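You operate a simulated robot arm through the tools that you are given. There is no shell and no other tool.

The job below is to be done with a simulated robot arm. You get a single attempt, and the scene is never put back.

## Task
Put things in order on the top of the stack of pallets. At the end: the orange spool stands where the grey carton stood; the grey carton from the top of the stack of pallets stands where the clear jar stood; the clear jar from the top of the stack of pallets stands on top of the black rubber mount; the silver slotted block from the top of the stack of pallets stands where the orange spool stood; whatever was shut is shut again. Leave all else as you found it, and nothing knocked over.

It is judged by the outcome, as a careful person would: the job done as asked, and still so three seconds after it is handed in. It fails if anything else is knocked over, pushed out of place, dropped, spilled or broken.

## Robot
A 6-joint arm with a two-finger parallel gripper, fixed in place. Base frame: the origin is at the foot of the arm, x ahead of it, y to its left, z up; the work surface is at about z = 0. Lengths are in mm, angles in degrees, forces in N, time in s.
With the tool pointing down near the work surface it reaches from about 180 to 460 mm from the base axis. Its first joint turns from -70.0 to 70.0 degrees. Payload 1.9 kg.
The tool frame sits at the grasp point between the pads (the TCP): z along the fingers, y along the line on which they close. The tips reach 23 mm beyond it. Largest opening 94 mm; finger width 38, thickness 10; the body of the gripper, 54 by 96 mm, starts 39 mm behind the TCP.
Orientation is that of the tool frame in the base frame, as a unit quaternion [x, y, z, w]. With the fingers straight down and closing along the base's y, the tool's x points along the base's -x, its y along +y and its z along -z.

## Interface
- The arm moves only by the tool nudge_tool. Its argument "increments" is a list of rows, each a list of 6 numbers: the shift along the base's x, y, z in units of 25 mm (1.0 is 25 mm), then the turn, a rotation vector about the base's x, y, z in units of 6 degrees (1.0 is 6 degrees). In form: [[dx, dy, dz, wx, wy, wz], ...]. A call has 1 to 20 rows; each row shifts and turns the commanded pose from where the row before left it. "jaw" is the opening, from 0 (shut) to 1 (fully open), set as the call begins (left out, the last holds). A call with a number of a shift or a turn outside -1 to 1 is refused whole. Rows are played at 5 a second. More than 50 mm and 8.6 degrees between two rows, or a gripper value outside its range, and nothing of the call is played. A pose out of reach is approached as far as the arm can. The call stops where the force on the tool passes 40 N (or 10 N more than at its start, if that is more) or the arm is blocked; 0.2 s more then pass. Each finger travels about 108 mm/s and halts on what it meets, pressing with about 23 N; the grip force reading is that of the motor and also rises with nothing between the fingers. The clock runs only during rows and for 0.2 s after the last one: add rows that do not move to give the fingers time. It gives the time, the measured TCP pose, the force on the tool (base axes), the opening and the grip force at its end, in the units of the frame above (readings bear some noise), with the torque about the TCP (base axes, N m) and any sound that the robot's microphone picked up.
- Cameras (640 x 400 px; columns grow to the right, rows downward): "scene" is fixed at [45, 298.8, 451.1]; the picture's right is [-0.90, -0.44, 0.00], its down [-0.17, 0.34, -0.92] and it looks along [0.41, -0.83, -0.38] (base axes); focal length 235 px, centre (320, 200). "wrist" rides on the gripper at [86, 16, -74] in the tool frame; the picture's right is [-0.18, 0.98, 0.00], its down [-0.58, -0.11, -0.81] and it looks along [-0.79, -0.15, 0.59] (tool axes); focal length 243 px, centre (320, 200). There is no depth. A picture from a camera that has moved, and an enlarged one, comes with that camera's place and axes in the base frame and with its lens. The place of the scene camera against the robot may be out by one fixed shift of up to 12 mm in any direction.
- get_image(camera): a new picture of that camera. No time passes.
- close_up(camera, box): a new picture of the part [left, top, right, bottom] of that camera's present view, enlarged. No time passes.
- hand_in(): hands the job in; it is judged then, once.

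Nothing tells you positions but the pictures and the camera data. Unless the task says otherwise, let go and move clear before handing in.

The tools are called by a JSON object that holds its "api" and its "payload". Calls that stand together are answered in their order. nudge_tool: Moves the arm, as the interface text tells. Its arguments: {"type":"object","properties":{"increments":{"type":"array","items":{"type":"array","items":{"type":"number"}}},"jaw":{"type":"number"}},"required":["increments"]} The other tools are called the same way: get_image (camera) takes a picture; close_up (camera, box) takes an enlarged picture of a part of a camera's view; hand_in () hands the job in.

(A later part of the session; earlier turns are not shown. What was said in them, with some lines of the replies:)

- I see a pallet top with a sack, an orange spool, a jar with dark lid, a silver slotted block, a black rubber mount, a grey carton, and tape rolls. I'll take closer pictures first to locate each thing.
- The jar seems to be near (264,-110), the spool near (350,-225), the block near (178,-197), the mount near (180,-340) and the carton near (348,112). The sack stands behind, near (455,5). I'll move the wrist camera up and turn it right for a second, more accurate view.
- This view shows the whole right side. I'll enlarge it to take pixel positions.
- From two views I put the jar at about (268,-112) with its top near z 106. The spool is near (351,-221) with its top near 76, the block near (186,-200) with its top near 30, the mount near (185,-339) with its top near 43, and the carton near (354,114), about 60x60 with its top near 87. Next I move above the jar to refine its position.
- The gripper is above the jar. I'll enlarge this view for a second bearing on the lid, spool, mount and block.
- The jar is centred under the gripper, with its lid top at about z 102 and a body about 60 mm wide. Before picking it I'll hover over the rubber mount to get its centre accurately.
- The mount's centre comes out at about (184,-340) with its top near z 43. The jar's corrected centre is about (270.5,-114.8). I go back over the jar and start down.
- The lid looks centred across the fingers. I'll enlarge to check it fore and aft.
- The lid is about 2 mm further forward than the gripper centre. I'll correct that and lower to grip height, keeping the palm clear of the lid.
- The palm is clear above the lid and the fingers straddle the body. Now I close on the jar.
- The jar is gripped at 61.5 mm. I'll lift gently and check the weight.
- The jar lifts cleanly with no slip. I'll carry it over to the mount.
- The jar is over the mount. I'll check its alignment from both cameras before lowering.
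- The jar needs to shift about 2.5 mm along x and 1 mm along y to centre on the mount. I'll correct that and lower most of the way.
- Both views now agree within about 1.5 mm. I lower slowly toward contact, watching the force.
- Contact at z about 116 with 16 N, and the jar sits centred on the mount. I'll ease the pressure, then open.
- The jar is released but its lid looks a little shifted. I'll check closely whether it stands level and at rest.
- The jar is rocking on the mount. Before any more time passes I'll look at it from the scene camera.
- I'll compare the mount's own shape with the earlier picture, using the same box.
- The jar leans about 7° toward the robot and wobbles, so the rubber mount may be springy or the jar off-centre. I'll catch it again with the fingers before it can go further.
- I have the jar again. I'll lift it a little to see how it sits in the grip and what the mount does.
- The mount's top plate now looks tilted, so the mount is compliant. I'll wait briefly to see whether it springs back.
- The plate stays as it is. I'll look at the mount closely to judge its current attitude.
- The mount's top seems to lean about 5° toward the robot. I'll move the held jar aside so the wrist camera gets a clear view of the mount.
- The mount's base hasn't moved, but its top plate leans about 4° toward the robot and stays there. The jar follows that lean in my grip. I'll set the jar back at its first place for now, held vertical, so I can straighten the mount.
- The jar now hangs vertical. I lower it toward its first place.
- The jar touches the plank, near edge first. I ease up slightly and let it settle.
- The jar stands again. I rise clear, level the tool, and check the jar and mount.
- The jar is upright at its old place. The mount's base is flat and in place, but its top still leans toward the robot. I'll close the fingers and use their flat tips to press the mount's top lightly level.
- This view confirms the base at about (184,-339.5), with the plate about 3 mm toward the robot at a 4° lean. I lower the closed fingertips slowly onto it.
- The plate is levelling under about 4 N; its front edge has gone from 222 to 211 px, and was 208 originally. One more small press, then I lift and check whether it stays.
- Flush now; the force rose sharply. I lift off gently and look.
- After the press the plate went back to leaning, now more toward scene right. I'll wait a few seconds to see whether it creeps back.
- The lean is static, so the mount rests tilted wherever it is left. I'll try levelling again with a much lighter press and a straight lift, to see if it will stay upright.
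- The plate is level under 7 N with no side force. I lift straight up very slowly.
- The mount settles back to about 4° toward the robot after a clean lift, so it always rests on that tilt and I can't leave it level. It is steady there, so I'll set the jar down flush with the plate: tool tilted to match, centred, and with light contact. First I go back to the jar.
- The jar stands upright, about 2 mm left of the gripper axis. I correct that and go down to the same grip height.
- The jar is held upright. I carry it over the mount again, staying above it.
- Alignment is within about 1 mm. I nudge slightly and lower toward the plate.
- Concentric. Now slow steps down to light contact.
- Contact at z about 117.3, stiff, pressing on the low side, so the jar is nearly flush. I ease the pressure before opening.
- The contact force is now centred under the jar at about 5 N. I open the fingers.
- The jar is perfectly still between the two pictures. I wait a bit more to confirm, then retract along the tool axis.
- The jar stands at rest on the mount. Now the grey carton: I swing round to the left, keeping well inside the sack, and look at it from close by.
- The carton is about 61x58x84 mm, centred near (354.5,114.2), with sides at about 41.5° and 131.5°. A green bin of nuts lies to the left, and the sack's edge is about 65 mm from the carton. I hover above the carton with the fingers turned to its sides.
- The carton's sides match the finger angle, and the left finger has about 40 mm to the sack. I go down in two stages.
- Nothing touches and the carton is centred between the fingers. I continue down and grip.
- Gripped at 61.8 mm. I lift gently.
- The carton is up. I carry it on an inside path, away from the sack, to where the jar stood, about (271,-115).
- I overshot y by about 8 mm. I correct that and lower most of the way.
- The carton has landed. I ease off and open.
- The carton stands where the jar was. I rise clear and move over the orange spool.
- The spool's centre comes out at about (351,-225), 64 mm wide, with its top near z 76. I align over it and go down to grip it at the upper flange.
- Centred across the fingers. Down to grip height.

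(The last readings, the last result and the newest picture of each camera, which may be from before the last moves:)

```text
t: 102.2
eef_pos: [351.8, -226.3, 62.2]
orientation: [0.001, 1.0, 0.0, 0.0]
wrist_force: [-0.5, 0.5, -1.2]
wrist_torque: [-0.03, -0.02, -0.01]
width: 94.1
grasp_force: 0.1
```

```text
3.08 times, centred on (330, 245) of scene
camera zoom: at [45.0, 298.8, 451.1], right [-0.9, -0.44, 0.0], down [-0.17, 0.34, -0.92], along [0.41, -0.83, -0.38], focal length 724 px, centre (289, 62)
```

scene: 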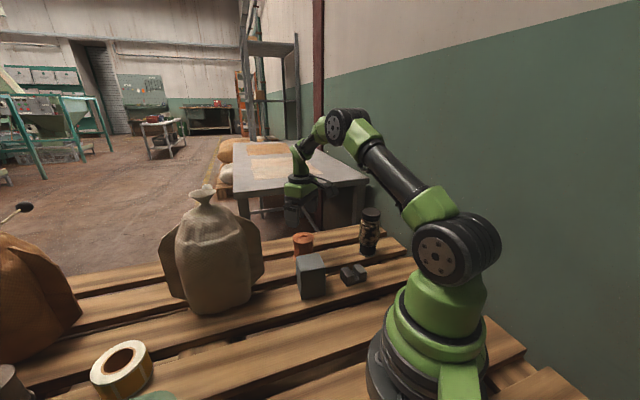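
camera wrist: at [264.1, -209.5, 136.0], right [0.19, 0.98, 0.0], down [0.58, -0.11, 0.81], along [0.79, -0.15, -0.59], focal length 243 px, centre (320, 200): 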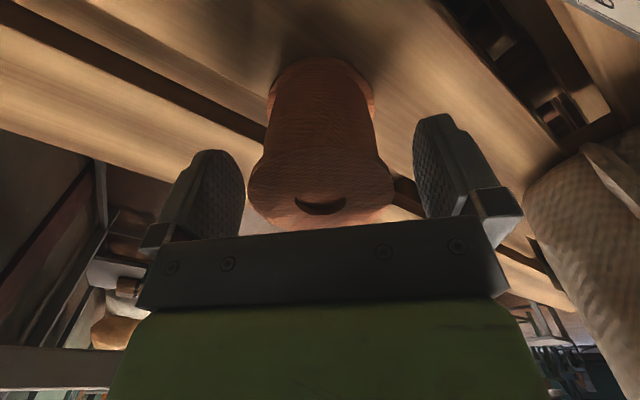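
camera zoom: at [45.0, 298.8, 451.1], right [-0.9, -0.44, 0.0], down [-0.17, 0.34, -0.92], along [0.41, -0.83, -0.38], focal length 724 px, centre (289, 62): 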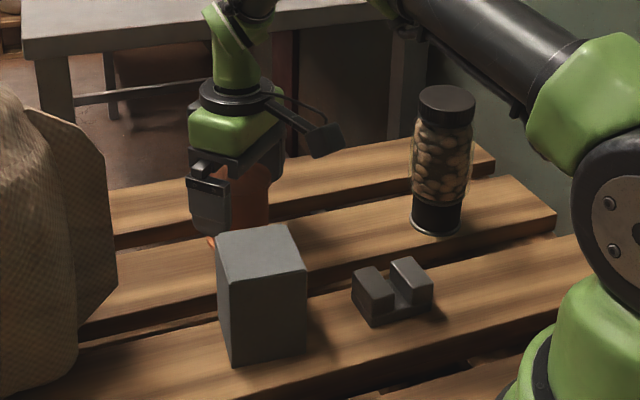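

{"api": "nudge_tool", "payload": {"increments": [[0, 0, 0, 0, 0, 0], [0, 0, 0, 0, 0, 0], [0, 0, 0, 0, 0, 0]], "jaw": 0}}

{"api": "nudge_tool", "payload": {"increments": [[0, 0, 0.15, 0, 0, 0], [0, 0, 0.3, 0, 0, 0], [0, 0, 0.3, 0, 0, 0], [0, 0, 0, 0, 0, 0]]}}

{"api": "get_image", "payload": {"camera": "wrist"}}

{"api": "close_up", "payload": {"camera": "scene", "box": [260, 180, 400, 310]}}

```text
t: 103.0
eef_pos: [350.5, -226.5, 60.7]
orientation: [0.001, 1.0, 0.0, 0.0]
wrist_force: [-0.5, -0.1, 0.4]
wrist_torque: [0.02, 0.02, 0.03]
width: 65.2
grasp_force: 23.2
```

```text
t: 104.0
eef_pos: [350.0, -225.8, 80.0]
orientation: [0.001, 1.0, 0.0, 0.0]
wrist_force: [-0.1, 0.8, -2.3]
wrist_torque: [0.01, -0.02, -0.05]
width: 65.3
grasp_force: 22.7
```

```text
taken
camera wrist: at [264.1, -209.4, 154.6], right [0.19, 0.98, 0.0], down [0.58, -0.11, 0.81], along [0.79, -0.15, -0.59], focal length 243 px, centre (320, 200)
```

wrist: 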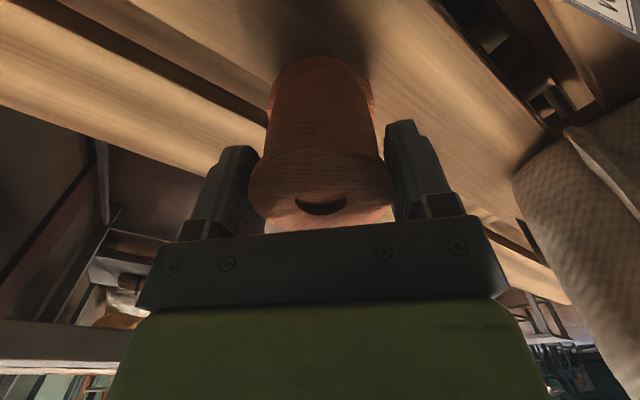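

```text
3.08 times, centred on (330, 245) of scene
camera zoom: at [45.0, 298.8, 451.1], right [-0.9, -0.44, 0.0], down [-0.17, 0.34, -0.92], along [0.41, -0.83, -0.38], focal length 724 px, centre (289, 62)
```

zoom: 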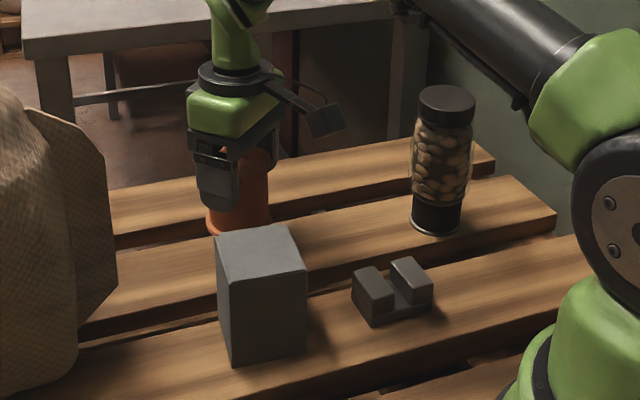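

The spool lifts clean and hangs straight. I raise it and carry it along the inner path toward the carton's old place.

{"api": "nudge_tool", "payload": {"increments": [[0, 0, 0.6, 0, 0, 0], [0, 0, 0.9, 0, 0, 0], [0, 0, 0.9, 0, 0, 0], [0, 0, 0.9, 0, 0, 0], [0, 0, 0.7, 0, 0, 0], [-0.733, 0.837, 0, 0, 0, 0.576], [-0.733, 0.837, 0, 0, 0, 0.576], [-0.733, 0.837, 0, 0, 0, 0.576], [-0.733, 0.837, 0, 0, 0, 0.576], [-0.733, 0.837, 0, 0, 0, 0.576], [-0.733, 0.837, 0, 0, 0, 0.576], [0, 0.933, 0, 0, 0, 0.576], [0, 0.933, 0, 0, 0, 0.576], [0, 0.933, 0, 0, 0, 0.576], [0, 0.933, 0, 0, 0, 0.576], [0, 0.933, 0, 0, 0, 0.576], [0, 0.933, 0, 0, 0, 0.576], [0, 0, 0, 0, 0, 0]]}}

{"api": "get_image", "payload": {"camera": "wrist"}}

{"api": "get_image", "payload": {"camera": "scene"}}

```text
t: 107.8
eef_pos: [240.8, 39.8, 179.4]
orientation: [-0.355, 0.935, -0.001, 0.001]
wrist_force: [0.4, -0.8, -2.5]
wrist_torque: [-0.01, -0.02, -0.03]
width: 65.0
grasp_force: 22.9
```

```text
taken
camera wrist: at [165.2, -5.7, 254.4], right [-0.51, 0.86, 0.0], down [0.51, 0.3, 0.81], along [0.69, 0.41, -0.59], focal length 243 px, centre (320, 200)
```

wrist: 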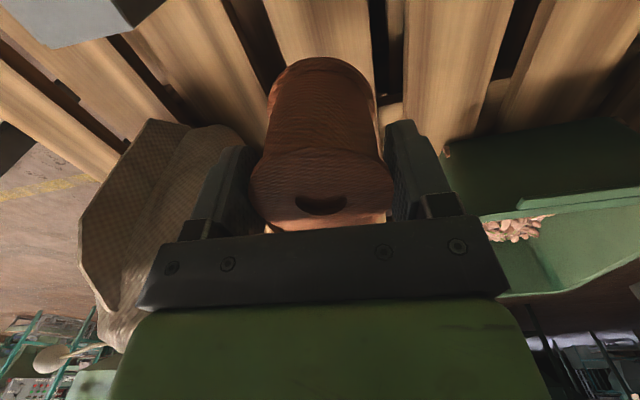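

```text
taken
```

scene: 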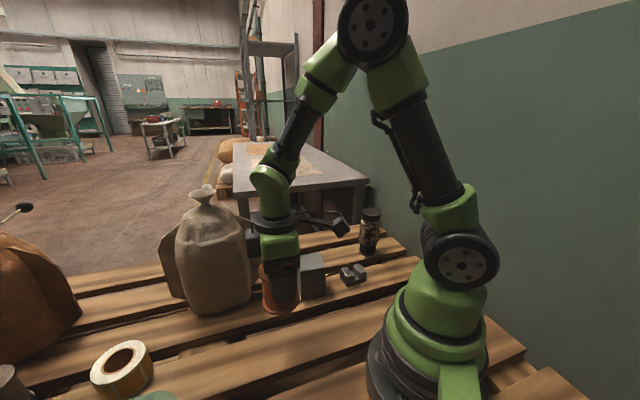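

{"api": "nudge_tool", "payload": {"increments": [[0.911, 0.598, 0, 0, 0, 0], [0.911, 0.598, -0.2, 0, 0, 0], [0.911, 0.598, -0.3, 0, 0, 0], [0.911, 0.598, -0.3, 0, 0, 0], [0.911, 0.598, -0.3, 0, 0, 0], [0, 0, -0.6, 0, 0, 0], [0, 0, -0.6, 0, 0, 0], [0, 0, -0.6, 0, 0, 0], [0, 0, 0, 0, 0, 0], [0, 0, 0, 0, 0, 0]]}}

{"api": "get_image", "payload": {"camera": "wrist"}}

{"api": "close_up", "payload": {"camera": "scene", "box": [120, 200, 300, 390]}}

```text
t: 110.0
eef_pos: [355.6, 112.7, 107.1]
orientation: [-0.354, 0.935, 0.0, 0.0]
wrist_force: [0.1, 0.2, -2.4]
wrist_torque: [0.02, -0.02, 0.01]
width: 64.9
grasp_force: 22.7
```

```text
taken
camera wrist: at [279.1, 68.7, 181.9], right [-0.51, 0.86, 0.0], down [0.51, 0.3, 0.81], along [0.69, 0.41, -0.59], focal length 243 px, centre (320, 200)
```

wrist: 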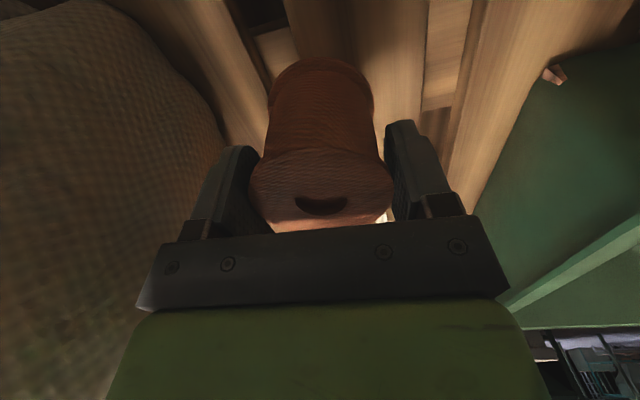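

```text
2.11 times, centred on (210, 295) of scene
camera zoom: at [45.0, 298.8, 451.1], right [-0.9, -0.44, 0.0], down [-0.17, 0.34, -0.92], along [0.41, -0.83, -0.38], focal length 495 px, centre (552, 0)
```

zoom: 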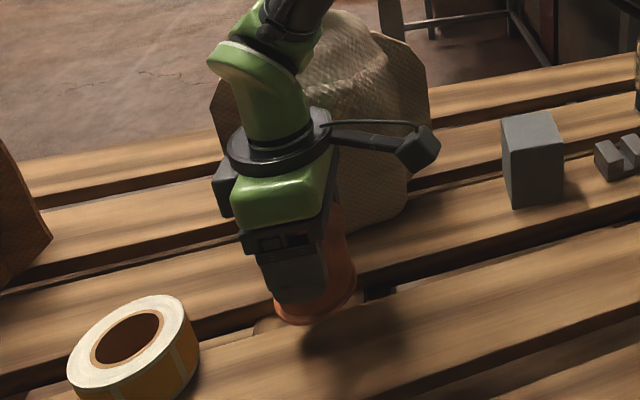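

Over the carton's old place, well supported by the plank and clear of the sack. I lower the spool.

{"api": "nudge_tool", "payload": {"increments": [[0, 0.05, -0.4, 0, 0, 0], [0, 0, -0.5, 0, 0, 0], [0, 0, -0.4, 0, 0, 0], [0, 0, -0.2, 0, 0, 0], [0, 0, -0.1, 0, 0, 0], [0, 0, 0, 0, 0, 0], [0, 0, 0, 0, 0, 0]]}}

{"api": "nudge_tool", "payload": {"increments": [[0, 0, -0.06, 0, 0, 0], [0, 0, -0.04, 0, 0, 0], [0, 0, -0.04, 0, 0, 0], [0, 0, 0, 0, 0, 0]]}}

```text
t: 111.6
eef_pos: [354.6, 115.5, 66.3]
orientation: [-0.354, 0.935, 0.0, 0.0]
wrist_force: [0.5, -0.2, -2.1]
wrist_torque: [-0.01, -0.03, 0.0]
width: 65.2
grasp_force: 23.3
```

```text
t: 112.6
eef_pos: [354.8, 114.6, 62.4]
orientation: [-0.354, 0.935, 0.0, 0.0]
wrist_force: [0.1, 0.1, -0.6]
wrist_torque: [0.0, -0.03, 0.02]
width: 65.2
grasp_force: 23.1
```

{"api": "nudge_tool", "payload": {"increments": [[0, 0, -0.02, 0, 0, 0], [0, 0, 0, 0, 0, 0]]}}

```text
t: 113.2
eef_pos: [355.1, 115.1, 63.4]
orientation: [-0.353, 0.936, 0.0, 0.001]
wrist_force: [0.2, 0.9, -1.5]
wrist_torque: [-0.01, -0.03, -0.02]
width: 65.1
grasp_force: 23.1
```

{"api": "nudge_tool", "payload": {"increments": [[0, 0, -0.03, 0, 0, 0], [0, 0, 0, 0, 0, 0]]}}

```text
t: 113.8
eef_pos: [355.0, 116.4, 62.1]
orientation: [-0.353, 0.935, 0.001, 0.001]
wrist_force: [0.7, 0.7, -0.8]
wrist_torque: [-0.05, -0.01, 0.0]
width: 65.2
grasp_force: 23.6
```

{"api": "nudge_tool", "payload": {"increments": [[0, 0, -0.03, 0, 0, 0], [0, 0, 0, 0, 0, 0]]}}

```text
t: 114.4
eef_pos: [354.1, 115.2, 61.2]
orientation: [-0.354, 0.935, 0.001, 0.0]
wrist_force: [0.1, 0.4, -1.3]
wrist_torque: [0.0, 0.02, 0.01]
width: 65.3
grasp_force: 23.5
```

{"api": "nudge_tool", "payload": {"increments": [[0, 0, -0.03, 0, 0, 0], [0, 0, 0, 0, 0, 0]]}}

```text
t: 115.0
eef_pos: [355.1, 114.0, 60.7]
orientation: [-0.353, 0.936, 0.0, 0.0]
wrist_force: [-9.3, -1.7, 19.7]
wrist_torque: [0.03, 0.26, 0.0]
width: 65.2
grasp_force: 22.7
```

Landed. I ease off and release.

{"api": "nudge_tool", "payload": {"increments": [[0, 0, 0.025, 0, 0, 0], [0, 0, 0, 0, 0, 0]]}}

{"api": "nudge_tool", "payload": {"increments": [[0, 0, 0, 0, 0, 0], [0, 0, 0, 0, 0, 0], [0, 0, 0, 0, 0, 0]], "jaw": 1}}

{"api": "get_image", "payload": {"camera": "wrist"}}

{"api": "close_up", "payload": {"camera": "scene", "box": [120, 200, 300, 390]}}

```text
t: 115.6
eef_pos: [354.3, 114.6, 61.9]
orientation: [-0.355, 0.935, 0.001, 0.0]
wrist_force: [-0.9, 2.2, 4.4]
wrist_torque: [0.3, 0.07, 0.03]
width: 65.0
grasp_force: 23.0
```

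```text
t: 116.4
eef_pos: [353.8, 114.6, 61.3]
orientation: [-0.353, 0.936, 0.0, 0.0]
wrist_force: [-0.6, 0.1, -0.3]
wrist_torque: [0.0, -0.03, 0.01]
width: 93.8
grasp_force: 0.1
```

```text
taken
camera wrist: at [278.8, 69.9, 136.1], right [-0.51, 0.86, 0.0], down [0.51, 0.3, 0.81], along [0.69, 0.41, -0.59], focal length 243 px, centre (320, 200)
```

wrist: 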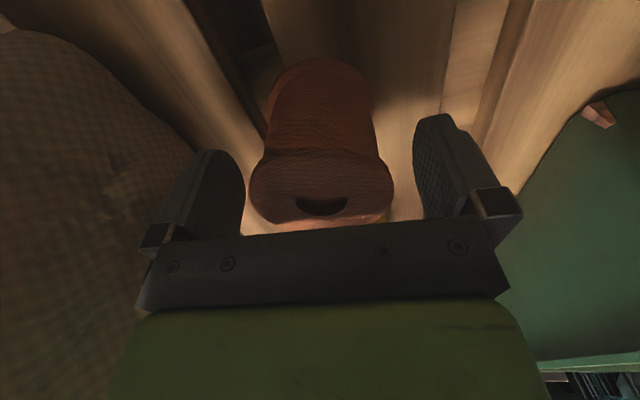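

```text
2.11 times, centred on (210, 295) of scene
camera zoom: at [45.0, 298.8, 451.1], right [-0.9, -0.44, 0.0], down [-0.17, 0.34, -0.92], along [0.41, -0.83, -0.38], focal length 495 px, centre (552, 0)
```

zoom: 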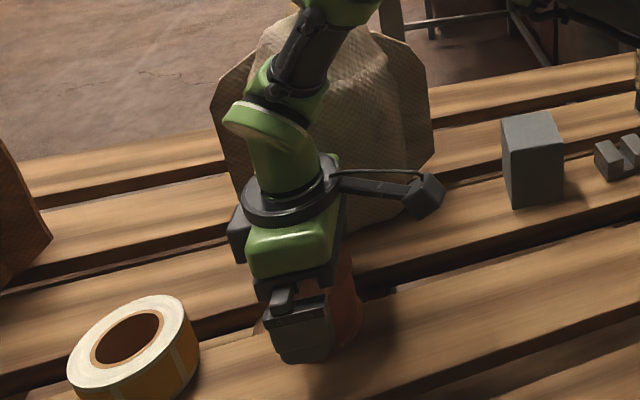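

The spool stands where the carton was. I rise and go round to the silver slotted block.

{"api": "nudge_tool", "payload": {"increments": [[0, 0, 0.4, 0, 0, 0], [0, 0, 0.8, 0, 0, 0], [0, 0, 0.9, 0, 0, 0], [0, 0, 0.9, 0, 0, 0], [0, 0, 0.9, 0, 0, 0], [0, 0, 0.9, 0, 0, 0], [0, 0, 0.4, 0, 0, 0], [-0.912, -0.597, 0, 0, 0, -0.925], [-0.912, -0.597, 0, 0, 0, -0.925], [-0.912, -0.597, 0, 0, 0, -0.925], [-0.912, -0.597, 0, 0, 0, -0.925], [-0.912, -0.597, 0, 0, 0, -0.925], [0, 0, 0, 0, 0, 0]]}}

{"api": "get_image", "payload": {"camera": "scene"}}

{"api": "nudge_tool", "payload": {"increments": [[-0.216, -0.96, 0, 0, 0, -0.925], [-0.216, -0.96, 0, 0, 0, -0.925], [-0.216, -0.96, 0, 0, 0, -0.925], [-0.216, -0.96, 0, 0, 0, -0.925], [-0.216, -0.96, 0, 0, 0, -0.925], [-0.216, -0.96, 0, 0, 0, -0.925], [-0.216, -0.96, 0, 0, 0, -0.925], [-0.216, -0.96, 0, 0, 0, -0.925], [-0.216, -0.96, -0.3, 0, 0, -0.925], [-0.216, -0.96, -0.3, 0, 0, -0.925], [0, 0, -0.4, 0, 0, 0], [0, 0, 0, 0, 0, 0]]}}

{"api": "get_image", "payload": {"camera": "wrist"}}

{"api": "close_up", "payload": {"camera": "wrist", "box": [240, 0, 400, 100]}}

{"api": "get_image", "payload": {"camera": "scene"}}

```text
t: 119.2
eef_pos: [240.9, 39.6, 191.4]
orientation: [-0.119, 0.993, -0.001, 0.0]
wrist_force: [-0.1, 0.1, -1.0]
wrist_torque: [0.02, -0.01, -0.01]
width: 94.0
grasp_force: 0.0
```

```text
taken
```

scene: 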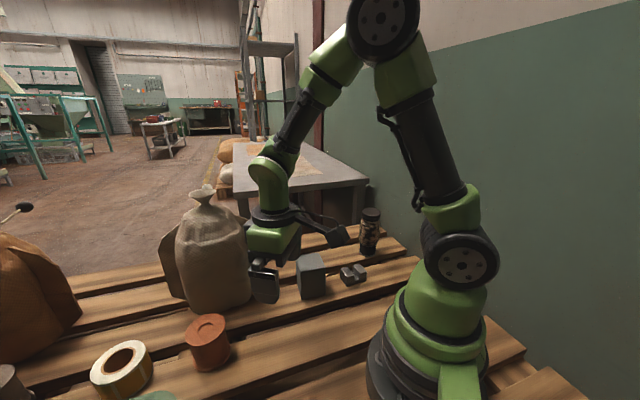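

```text
t: 121.8
eef_pos: [187.3, -199.6, 166.5]
orientation: [0.356, 0.934, 0.0, 0.0]
wrist_force: [0.6, 0.2, -0.3]
wrist_torque: [0.0, 0.0, -0.01]
width: 94.0
grasp_force: 0.0
```

```text
taken
camera wrist: at [133.1, -129.7, 240.9], right [0.79, 0.61, 0.0], down [0.36, -0.47, 0.81], along [0.49, -0.64, -0.59], focal length 243 px, centre (320, 200)
```

wrist: 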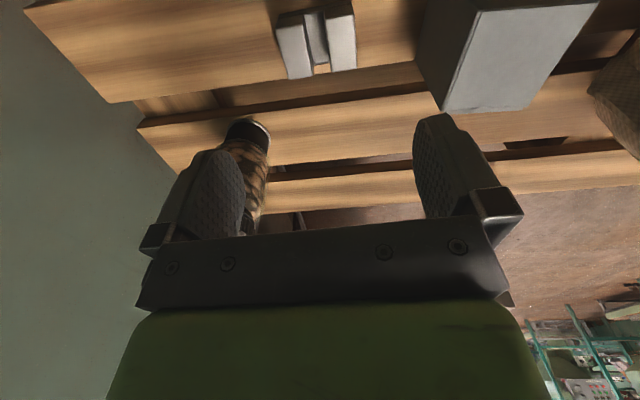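

```text
4.00 times, centred on (320, 50) of wrist
camera zoom: at [133.1, -129.7, 240.9], right [0.79, 0.61, 0.0], down [0.36, -0.47, 0.81], along [0.49, -0.64, -0.59], focal length 970 px, centre (320, 800)
```

zoom: 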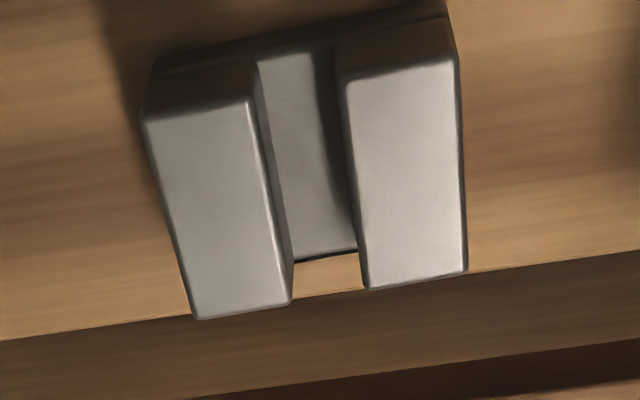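

```text
taken
```

scene: 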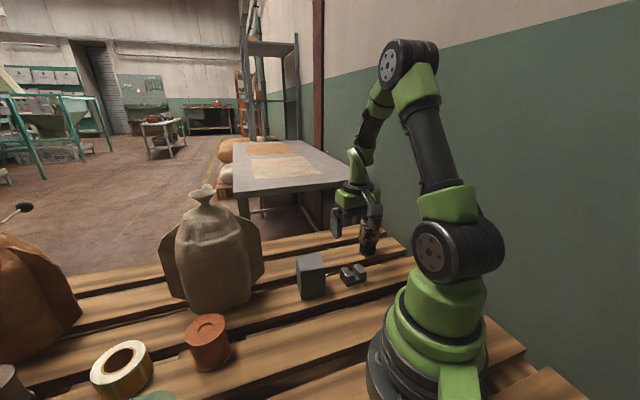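

The block's centre is (185.2,-198.5), 58x38 mm, at 47.6°. The jar and carton are both well clear. I go down on it.

{"api": "nudge_tool", "payload": {"increments": [[-0.064, 0.024, -0.5, 0, 0, -0.1], [0, 0, -0.8, 0, 0, 0], [0, 0, -0.9, 0, 0, 0], [0, 0, -0.9, 0, 0, 0], [0, 0, -0.9, 0, 0, 0], [0, 0, -0.5, 0, 0, 0], [0, 0, 0, 0, 0, 0]]}}

{"api": "get_image", "payload": {"camera": "wrist"}}

{"api": "close_up", "payload": {"camera": "scene", "box": [260, 200, 400, 310]}}

```text
t: 123.4
eef_pos: [186.2, -198.9, 54.7]
orientation: [0.362, 0.932, 0.0, 0.001]
wrist_force: [0.8, 0.3, 0.1]
wrist_torque: [-0.02, 0.02, 0.01]
width: 94.0
grasp_force: 0.1
```

```text
taken
camera wrist: at [131.9, -128.5, 128.6], right [0.8, 0.6, 0.0], down [0.36, -0.47, 0.81], along [0.48, -0.64, -0.59], focal length 243 px, centre (320, 200)
```

wrist: 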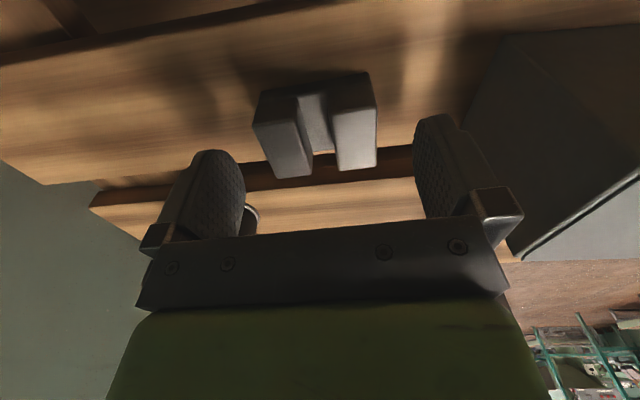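

```text
3.64 times, centred on (330, 255) of scene
camera zoom: at [45.0, 298.8, 451.1], right [-0.9, -0.44, 0.0], down [-0.17, 0.34, -0.92], along [0.41, -0.83, -0.38], focal length 855 px, centre (284, 0)
```

zoom: 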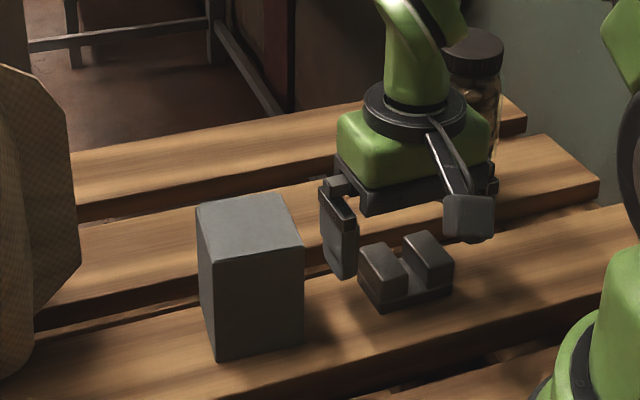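

{"api": "nudge_tool", "payload": {"increments": [[0, 0, -0.4, 0, 0, 0], [0, 0, -0.3, 0, 0, 0], [0, 0, -0.2, 0, 0, 0], [0, 0, 0, 0, 0, 0]]}}

{"api": "nudge_tool", "payload": {"increments": [[0, 0, 0, 0, 0, 0], [0, 0, 0, 0, 0, 0], [0, 0, 0, 0, 0, 0]], "jaw": 0}}

{"api": "get_image", "payload": {"camera": "wrist"}}

{"api": "close_up", "payload": {"camera": "scene", "box": [260, 200, 400, 310]}}

```text
t: 124.4
eef_pos: [186.1, -198.1, 30.8]
orientation: [0.362, 0.932, 0.001, 0.0]
wrist_force: [0.3, 0.0, 0.1]
wrist_torque: [0.0, 0.0, 0.03]
width: 93.8
grasp_force: 0.2
```

```text
t: 125.2
eef_pos: [186.2, -199.5, 30.9]
orientation: [0.362, 0.932, 0.001, 0.0]
wrist_force: [-0.7, -1.2, -0.3]
wrist_torque: [-0.08, -0.04, -0.02]
width: 59.7
grasp_force: 23.3
```

```text
taken
camera wrist: at [132.4, -128.1, 106.1], right [0.8, 0.6, 0.0], down [0.36, -0.47, 0.81], along [0.49, -0.64, -0.59], focal length 243 px, centre (320, 200)
```

wrist: 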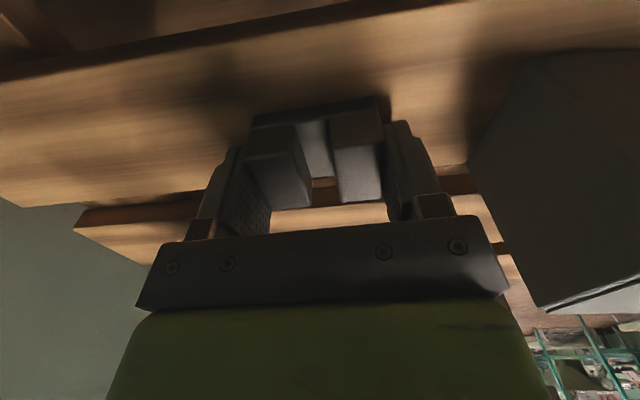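

```text
3.64 times, centred on (330, 255) of scene
camera zoom: at [45.0, 298.8, 451.1], right [-0.9, -0.44, 0.0], down [-0.17, 0.34, -0.92], along [0.41, -0.83, -0.38], focal length 855 px, centre (284, 0)
```

zoom: 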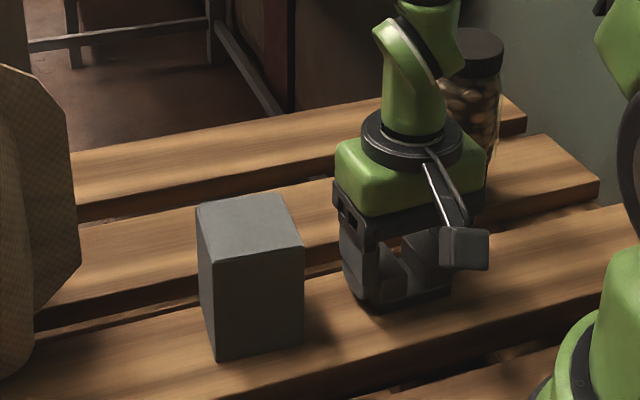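

Gripped at 59.7 mm. Lift.

{"api": "nudge_tool", "payload": {"increments": [[0, 0, 0.15, 0, 0, 0], [0, 0, 0.3, 0, 0, 0], [0, 0, 0.4, 0, 0, 0], [0, 0, 0, 0, 0, 0]]}}

{"api": "close_up", "payload": {"camera": "scene", "box": [260, 200, 400, 310]}}

{"api": "nudge_tool", "payload": {"increments": [[0, 0, 0.7, 0, 0, 0], [0, 0, 0.9, 0, 0, 0], [0, 0, 0.9, 0, 0, 0], [0, 0, 0.9, 0, 0, 0], [0, 0, 0.6, 0, 0, 0], [0, 0, 0, 0, 0, 0]]}}

{"api": "get_image", "payload": {"camera": "wrist"}}

```text
t: 126.2
eef_pos: [184.8, -198.6, 52.5]
orientation: [0.362, 0.932, -0.001, -0.001]
wrist_force: [-0.5, 0.3, -4.9]
wrist_torque: [-0.02, -0.04, -0.03]
width: 59.9
grasp_force: 22.9
```

```text
3.64 times, centred on (330, 255) of scene
camera zoom: at [45.0, 298.8, 451.1], right [-0.9, -0.44, 0.0], down [-0.17, 0.34, -0.92], along [0.41, -0.83, -0.38], focal length 855 px, centre (284, 0)
```

zoom: 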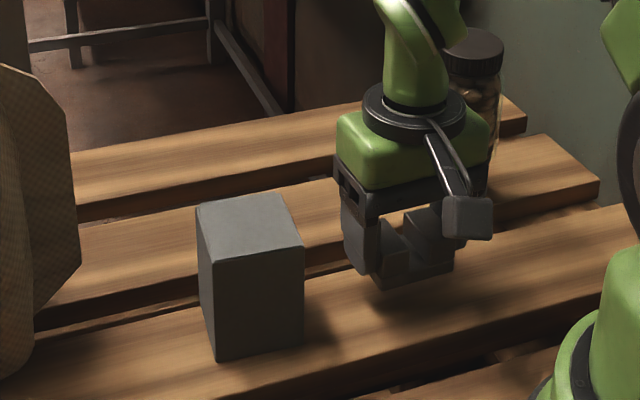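

```text
t: 127.6
eef_pos: [185.6, -199.7, 152.3]
orientation: [0.362, 0.932, 0.0, 0.0]
wrist_force: [0.8, 0.3, -5.0]
wrist_torque: [-0.03, -0.03, 0.02]
width: 59.9
grasp_force: 23.4
```

```text
taken
camera wrist: at [132.2, -128.0, 227.6], right [0.8, 0.6, 0.0], down [0.36, -0.47, 0.81], along [0.49, -0.64, -0.59], focal length 243 px, centre (320, 200)
```

wrist: 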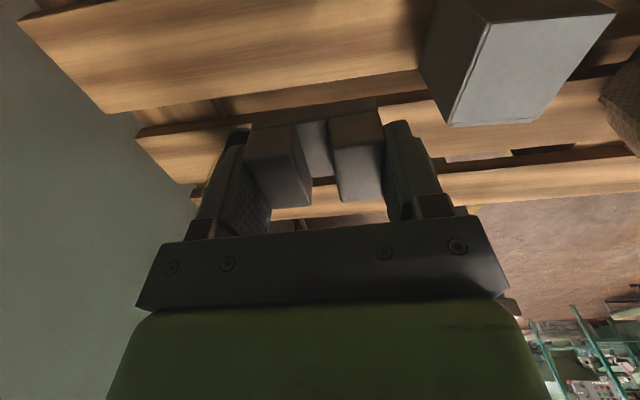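

Held firmly at about 0.5 kg. With the present tool angle the camera arm would come close to the carton at the drop point, so I turn the tool to 0° while moving over the spool's old place.

{"api": "nudge_tool", "payload": {"increments": [[0.5, -0.08, 0, 0, 0, 0.5], [0.8, -0.13, 0, 0, 0, 0.9], [0.8, -0.13, 0, 0, 0, 0.9], [0.8, -0.13, 0, 0, 0, 0.9], [0.8, -0.13, 0, 0, 0, 0.9], [0.8, -0.13, 0, 0, 0, 0.9], [0.8, -0.13, 0, 0, 0, 0.9], [0.8, -0.13, 0, 0, 0, 0.9], [0.464, -0.074, 0, 0, 0, 0.27], [0, 0, 0, 0, 0, 0], [0, 0, 0, 0, 0, 0]]}}

{"api": "get_image", "payload": {"camera": "wrist"}}

{"api": "get_image", "payload": {"camera": "scene"}}

```text
t: 130.0
eef_pos: [348.9, -224.9, 152.1]
orientation: [0.0, 1.0, 0.0, 0.0]
wrist_force: [-0.9, 0.6, -4.5]
wrist_torque: [-0.03, 0.01, 0.0]
width: 59.7
grasp_force: 23.4
```

```text
taken
camera wrist: at [262.9, -208.2, 226.9], right [0.18, 0.98, 0.0], down [0.58, -0.11, 0.81], along [0.79, -0.15, -0.59], focal length 243 px, centre (320, 200)
```

wrist: 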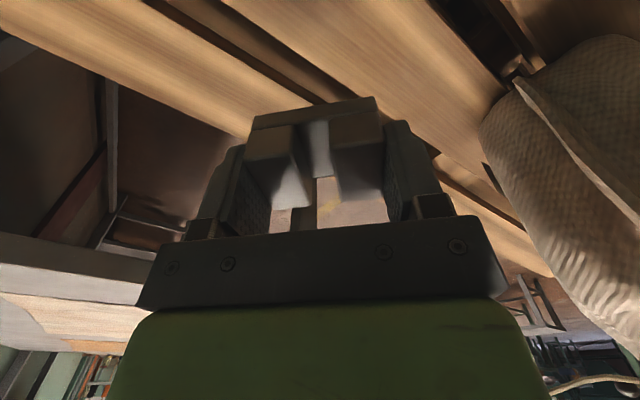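

```text
taken
```

scene: 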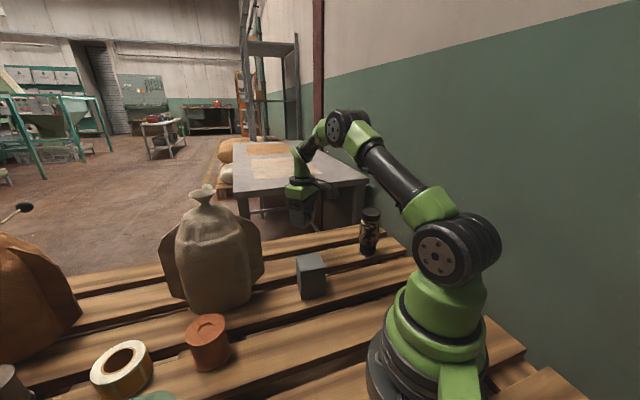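

{"api": "close_up", "payload": {"camera": "wrist", "box": [200, 0, 440, 130]}}

```text
2.67 times, centred on (320, 65) of wrist
camera zoom: at [262.9, -208.2, 226.9], right [0.18, 0.98, 0.0], down [0.58, -0.11, 0.81], along [0.79, -0.15, -0.59], focal length 647 px, centre (320, 560)
```

zoom: 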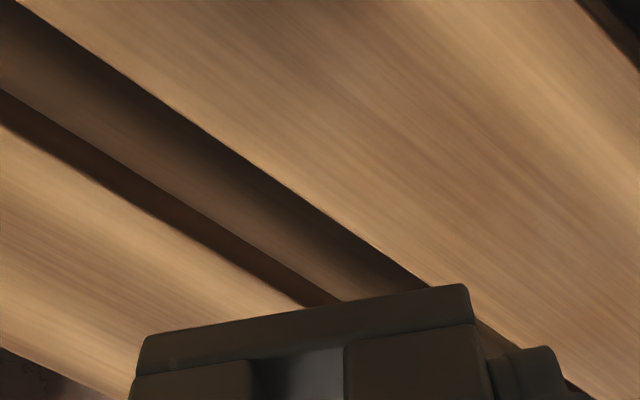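

The landing spot is about 16 mm inside the plank's edge, the same spot the spool stood on. I lower the block.

{"api": "nudge_tool", "payload": {"increments": [[0.016, -0.03, -0.4, 0, 0, 0], [0, 0, -0.8, 0, 0, 0], [0, 0, -0.9, 0, 0, 0], [0, 0, -0.9, 0, 0, 0], [0, 0, -0.8, 0, 0, 0], [0, 0, -0.4, 0, 0, 0], [0, 0, -0.2, 0, 0, 0], [0, 0, 0, 0, 0, 0], [0, 0, 0, 0, 0, 0]]}}

{"api": "get_image", "payload": {"camera": "wrist"}}

{"api": "close_up", "payload": {"camera": "scene", "box": [260, 180, 400, 310]}}

```text
t: 132.0
eef_pos: [350.2, -226.6, 41.9]
orientation: [-0.001, 1.0, 0.0, 0.0]
wrist_force: [-1.0, -0.7, -4.5]
wrist_torque: [-0.03, -0.02, 0.0]
width: 59.8
grasp_force: 22.7
```

```text
taken
camera wrist: at [262.8, -209.5, 117.3], right [0.18, 0.98, 0.0], down [0.58, -0.11, 0.81], along [0.79, -0.15, -0.59], focal length 243 px, centre (320, 200)
```

wrist: 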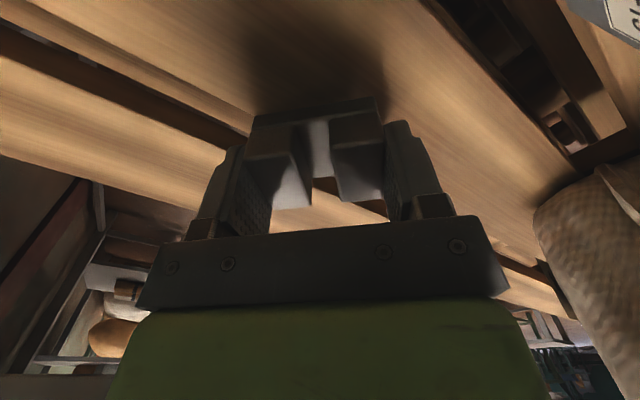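

```text
3.08 times, centred on (330, 245) of scene
camera zoom: at [45.0, 298.8, 451.1], right [-0.9, -0.44, 0.0], down [-0.17, 0.34, -0.92], along [0.41, -0.83, -0.38], focal length 724 px, centre (289, 62)
```

zoom: 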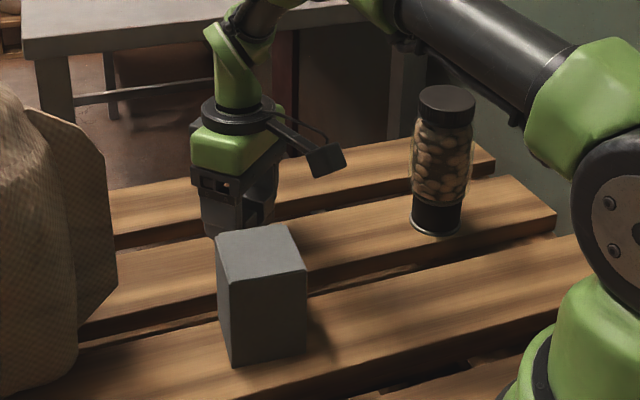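

{"api": "nudge_tool", "payload": {"increments": [[0, 0, -0.16, 0, 0, 0], [0, 0, -0.12, 0, 0, 0], [0, 0, -0.06, 0, 0, 0], [0, 0, 0, 0, 0, 0]]}}

{"api": "nudge_tool", "payload": {"increments": [[0, 0, -0.03, 0, 0, 0], [0, 0, 0, 0, 0, 0]]}}

```text
t: 133.0
eef_pos: [351.0, -226.6, 33.6]
orientation: [0.0, 1.0, -0.001, 0.0]
wrist_force: [-0.9, 0.6, -4.2]
wrist_torque: [0.01, -0.03, 0.0]
width: 59.9
grasp_force: 23.1
```

```text
t: 133.6
eef_pos: [349.7, -225.8, 32.3]
orientation: [0.0, 1.0, 0.0, 0.0]
wrist_force: [0.6, -0.3, -4.3]
wrist_torque: [-0.01, -0.03, 0.02]
width: 60.0
grasp_force: 22.4
```

{"api": "nudge_tool", "payload": {"increments": [[0, 0, -0.03, 0, 0, 0], [0, 0, 0, 0, 0, 0]]}}

{"api": "nudge_tool", "payload": {"increments": [[0, 0, -0.03, 0, 0, 0], [0, 0, 0, 0, 0, 0]]}}

```text
t: 134.2
eef_pos: [350.4, -226.5, 32.4]
orientation: [0.001, 1.0, -0.001, 0.0]
wrist_force: [-0.1, 0.0, -4.8]
wrist_torque: [0.0, -0.04, 0.02]
width: 59.9
grasp_force: 23.2
```

```text
t: 134.8
eef_pos: [350.6, -225.5, 31.4]
orientation: [0.0, 1.0, 0.0, 0.001]
wrist_force: [0.8, -0.1, -4.1]
wrist_torque: [0.03, -0.02, 0.01]
width: 59.9
grasp_force: 23.0
```

{"api": "nudge_tool", "payload": {"increments": [[0, 0, -0.03, 0, 0, 0], [0, 0, 0, 0, 0, 0]]}}

```text
t: 135.4
eef_pos: [350.2, -227.0, 30.9]
orientation: [-0.001, 1.0, 0.0, 0.001]
wrist_force: [-4.2, 3.1, 10.1]
wrist_torque: [0.13, 0.07, 0.04]
width: 59.6
grasp_force: 23.4
```

Contact. I ease and release.

{"api": "nudge_tool", "payload": {"increments": [[0, 0, 0.015, 0, 0, 0], [0, 0, 0, 0, 0, 0]]}}

{"api": "nudge_tool", "payload": {"increments": [[0, 0, 0, 0, 0, 0], [0, 0, 0, 0, 0, 0], [0, 0, 0, 0, 0, 0]], "jaw": 1}}

{"api": "get_image", "payload": {"camera": "wrist"}}

```text
t: 136.0
eef_pos: [350.7, -227.1, 32.0]
orientation: [0.001, 1.0, 0.0, 0.001]
wrist_force: [2.3, 1.5, 0.9]
wrist_torque: [0.14, -0.15, 0.0]
width: 60.0
grasp_force: 22.9
```

```text
t: 136.8
eef_pos: [349.8, -227.3, 32.0]
orientation: [-0.001, 1.0, 0.0, 0.0]
wrist_force: [-1.0, -0.4, 0.5]
wrist_torque: [-0.01, 0.0, 0.0]
width: 94.2
grasp_force: 0.1
```

```text
taken
camera wrist: at [262.9, -209.8, 106.2], right [0.18, 0.98, 0.0], down [0.58, -0.11, 0.81], along [0.79, -0.15, -0.59], focal length 243 px, centre (320, 200)
```

wrist: 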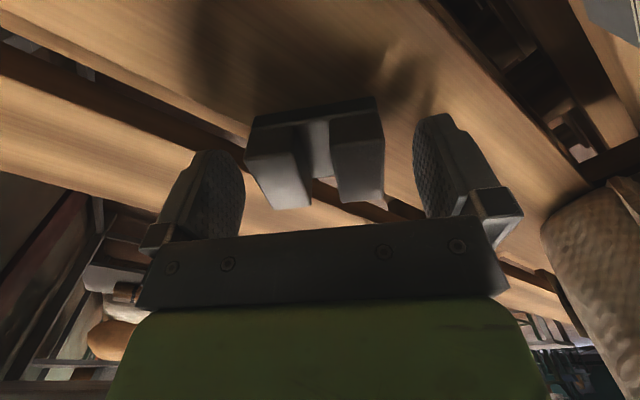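

The block stands on the plank. I rise straight up, withdraw toward the robot, and check everything.

{"api": "nudge_tool", "payload": {"increments": [[0, 0, 0.3, 0, 0, 0], [0, 0, 0.6, 0, 0, 0], [0, 0, 0.9, 0, 0, 0], [0, 0, 0.9, 0, 0, 0], [0, 0, 0.9, 0, 0, 0], [0, 0, 0.9, 0, 0, 0], [0, 0, 0.9, 0, 0, 0], [0, 0, 0.9, 0, 0, 0], [-0.8, 0.7, 0.6, 0, 0, 0], [-0.8, 0.7, 0.6, 0, 0, 0], [-0.8, 0.7, 0.3, 0, 0, 0], [-0.8, 0.7, 0.3, 0, 0, 0], [-0.8, 0.7, 0, 0, 0, -0.8], [-0.8, 0.7, 0, 0, 0, -0.8], [0, 0.6, 0, 0, 0, -0.8], [0, 0.6, 0, 0, 0, -0.8], [0, 0, 0, 0, 0, -0.8], [0, 0, 0, 0, 0, 0]]}}

{"api": "get_image", "payload": {"camera": "scene"}}

{"api": "get_image", "payload": {"camera": "wrist"}}

{"api": "close_up", "payload": {"camera": "scene", "box": [260, 180, 420, 310]}}

{"api": "close_up", "payload": {"camera": "scene", "box": [60, 260, 260, 400]}}

```text
t: 140.6
eef_pos: [230.5, -91.8, 233.3]
orientation: [0.208, 0.978, 0.001, 0.001]
wrist_force: [-0.9, -0.4, 0.8]
wrist_torque: [-0.01, 0.02, -0.01]
width: 94.0
grasp_force: 0.0
```

```text
taken
```

scene: 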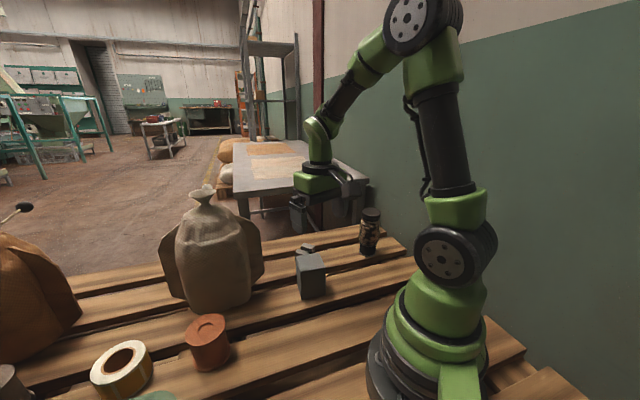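

```text
taken
camera wrist: at [157.2, -40.6, 308.2], right [0.57, 0.82, 0.0], down [0.49, -0.34, 0.81], along [0.66, -0.46, -0.59], focal length 243 px, centre (320, 200)
```

wrist: 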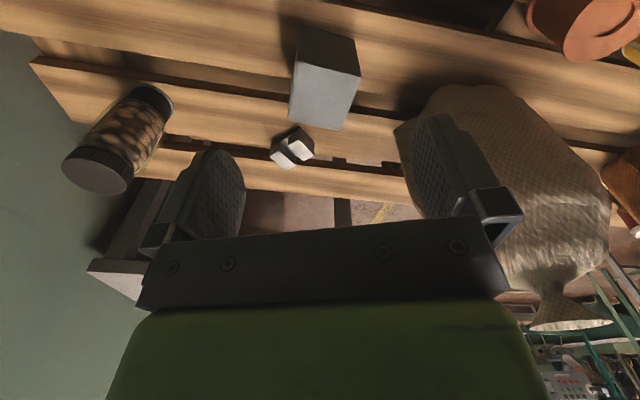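

```text
3.08 times, centred on (340, 245) of scene
camera zoom: at [45.0, 298.8, 451.1], right [-0.9, -0.44, 0.0], down [-0.17, 0.34, -0.92], along [0.41, -0.83, -0.38], focal length 724 px, centre (258, 62)
```

zoom: 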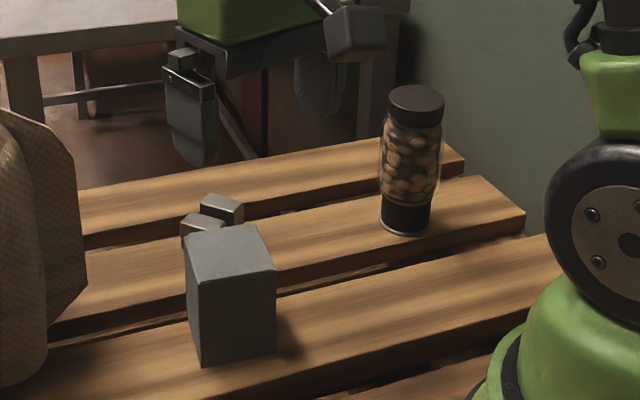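

```text
2.86 times, centred on (160, 330) of scene
camera zoom: at [45.0, 298.8, 451.1], right [-0.9, -0.44, 0.0], down [-0.17, 0.34, -0.92], along [0.41, -0.83, -0.38], focal length 672 px, centre (777, -171)
```

zoom: 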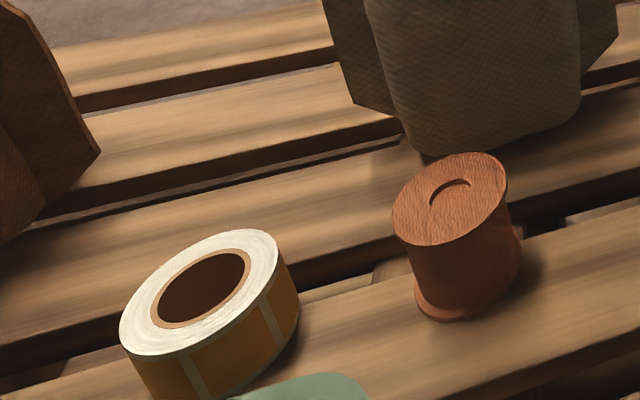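

All four are in place from here. I'll zoom in to check the block sits flat, the spool is upright, and the jar is unchanged.

{"api": "close_up", "payload": {"camera": "wrist", "box": [240, 20, 380, 180]}}

{"api": "close_up", "payload": {"camera": "wrist", "box": [50, 70, 200, 210]}}

{"api": "close_up", "payload": {"camera": "scene", "box": [345, 195, 401, 265]}}

{"api": "close_up", "payload": {"camera": "scene", "box": [280, 230, 350, 300]}}

```text
2.50 times, centred on (310, 100) of wrist
camera zoom: at [157.2, -40.6, 308.2], right [0.57, 0.82, 0.0], down [0.49, -0.34, 0.81], along [0.66, -0.46, -0.59], focal length 606 px, centre (345, 450)
```

zoom: 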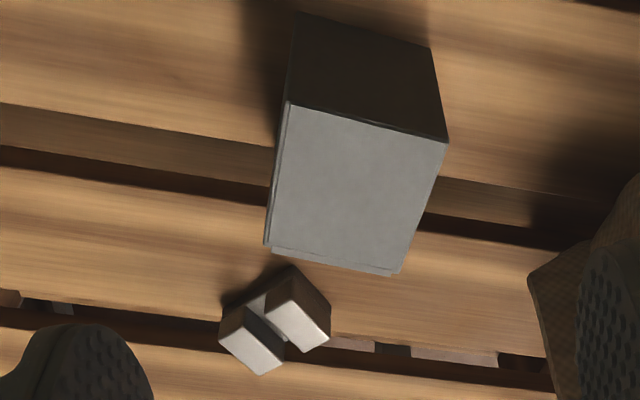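

```text
2.86 times, centred on (125, 140) of wrist
camera zoom: at [157.2, -40.6, 308.2], right [0.57, 0.82, 0.0], down [0.49, -0.34, 0.81], along [0.66, -0.46, -0.59], focal length 693 px, centre (877, 371)
```

zoom: 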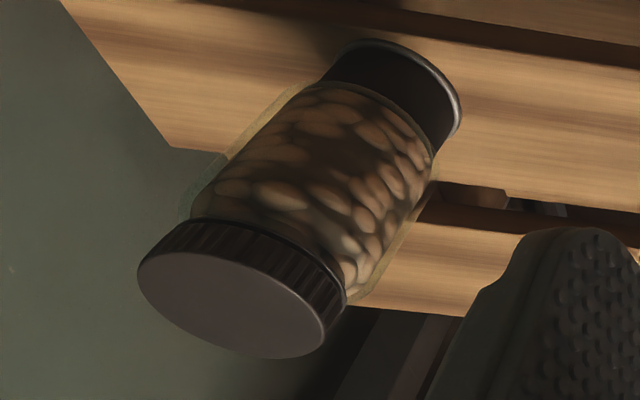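

```text
5.71 times, centred on (373, 230) of scene
camera zoom: at [45.0, 298.8, 451.1], right [-0.9, -0.44, 0.0], down [-0.17, 0.34, -0.92], along [0.41, -0.83, -0.38], focal length 1344 px, centre (17, 29)
```

zoom: 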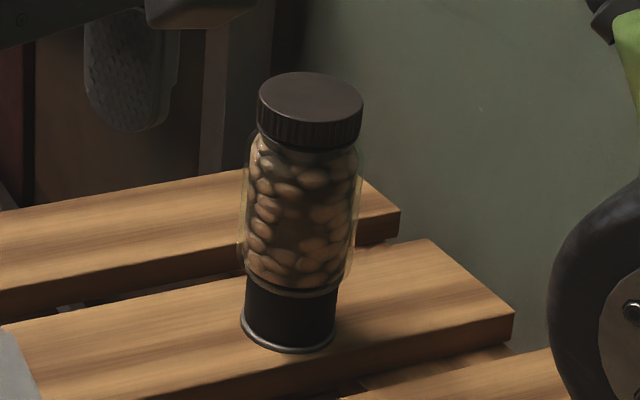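

```text
5.71 times, centred on (315, 265) of scene
camera zoom: at [45.0, 298.8, 451.1], right [-0.9, -0.44, 0.0], down [-0.17, 0.34, -0.92], along [0.41, -0.83, -0.38], focal length 1344 px, centre (349, -171)
```

zoom: 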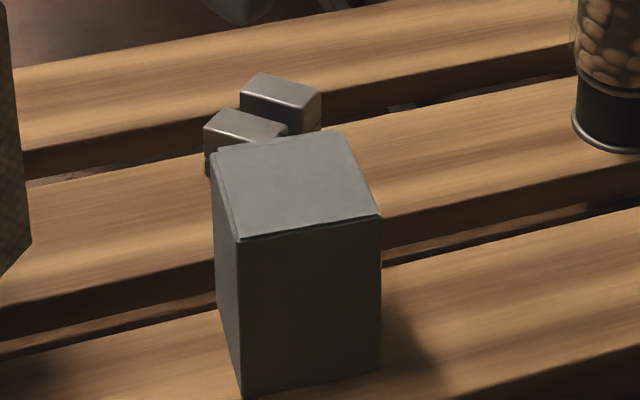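

The block sits flat where the spool was, the carton is on the jar's spot, the spool is upright on the carton's spot, and the jar is still on the mount. I'll let a few seconds pass and compare the jar once more before handing in.

{"api": "nudge_tool", "payload": {"increments": [[-0.5, 0.5, 0.5, 0, 0, 0], [-0.5, 0.5, 0.5, 0, 0, 0], [0, 0.5, 0.5, 0, 0, 0], [0, 0, 0, 0, 0, 0], [0, 0, 0, 0, 0, 0], [0, 0, 0, 0, 0, 0], [0, 0, 0, 0, 0, 0], [0, 0, 0, 0, 0, 0], [0, 0, 0, 0, 0, 0], [0, 0, 0, 0, 0, 0], [0, 0, 0, 0, 0, 0], [0, 0, 0, 0, 0, 0], [0, 0, 0, 0, 0, 0], [0, 0, 0, 0, 0, 0], [0, 0, 0, 0, 0, 0], [0, 0, 0, 0, 0, 0]]}}

{"api": "close_up", "payload": {"camera": "scene", "box": [345, 195, 401, 265]}}

{"api": "get_image", "payload": {"camera": "scene"}}

{"api": "get_image", "payload": {"camera": "wrist"}}

```text
t: 144.0
eef_pos: [206.1, -52.2, 270.4]
orientation: [0.208, 0.978, 0.0, 0.0]
wrist_force: [-0.2, -1.0, -0.2]
wrist_torque: [0.01, 0.01, 0.0]
width: 94.3
grasp_force: 0.0
```

```text
5.71 times, centred on (373, 230) of scene
camera zoom: at [45.0, 298.8, 451.1], right [-0.9, -0.44, 0.0], down [-0.17, 0.34, -0.92], along [0.41, -0.83, -0.38], focal length 1344 px, centre (17, 29)
```

zoom: 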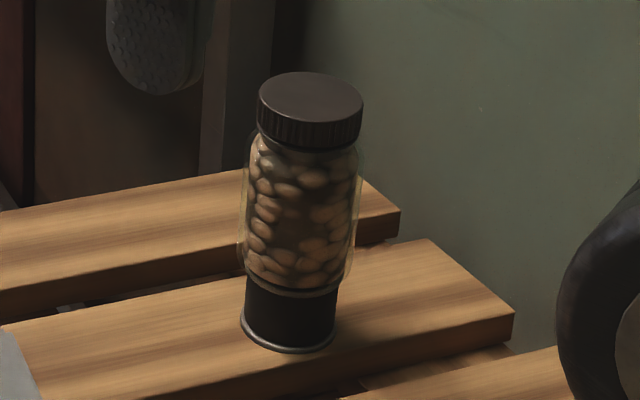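

```text
taken
```

scene: 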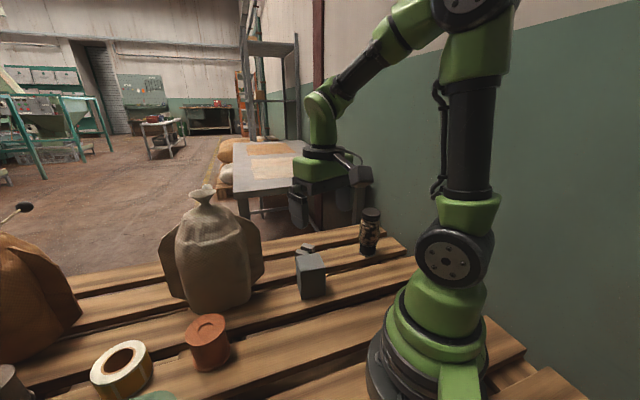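

```text
taken
camera wrist: at [132.8, -2.6, 345.4], right [0.57, 0.82, 0.0], down [0.49, -0.34, 0.81], along [0.66, -0.46, -0.59], focal length 243 px, centre (320, 200)
```

wrist: 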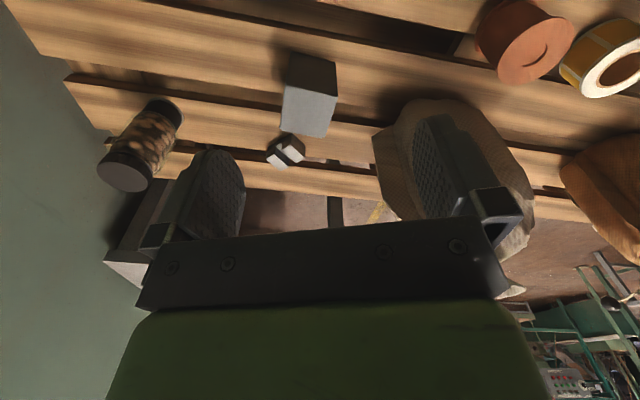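

Everything is at rest and unchanged: jar on the mount (a slight, steady lean), carton on the jar's spot, spool on the carton's spot, block on the spool's spot. The arm is open and clear, so I hand in.

{"api": "hand_in", "payload": {}}

```text
The job is handed in.
```

I've handed the job in with all four items where you asked. The one flaw is that the jar leans about 4° on the rubber mount.

| Item | Where it is now | State |
|---|---|---|
| Clear jar | On top of the black rubber mount | Lid shut; leans about 4°, steady |
| Grey carton | Where the jar stood | Upright |
| Orange spool | Where the carton stood | Upright |
| Silver slotted block | Where the orange spool stood | Flat; turned about 42° from how it lay before |

- **Jar and mount:** My first try at setting the jar down left the mount tipped about 4° toward the robot, and the jar rocked, so I took it off again. Pressing the mount level did not hold. I then set the jar down flush with the tilted top. It did not move in pictures from then until hand-in, more than a minute later. The mount's base is within a millimetre or two of where it was, but the mount stood level before and is now tilted.
- **Everything else:** The sack, tape rolls and bin were not touched, and nothing was knocked over. The gripper is open and clear of everything.
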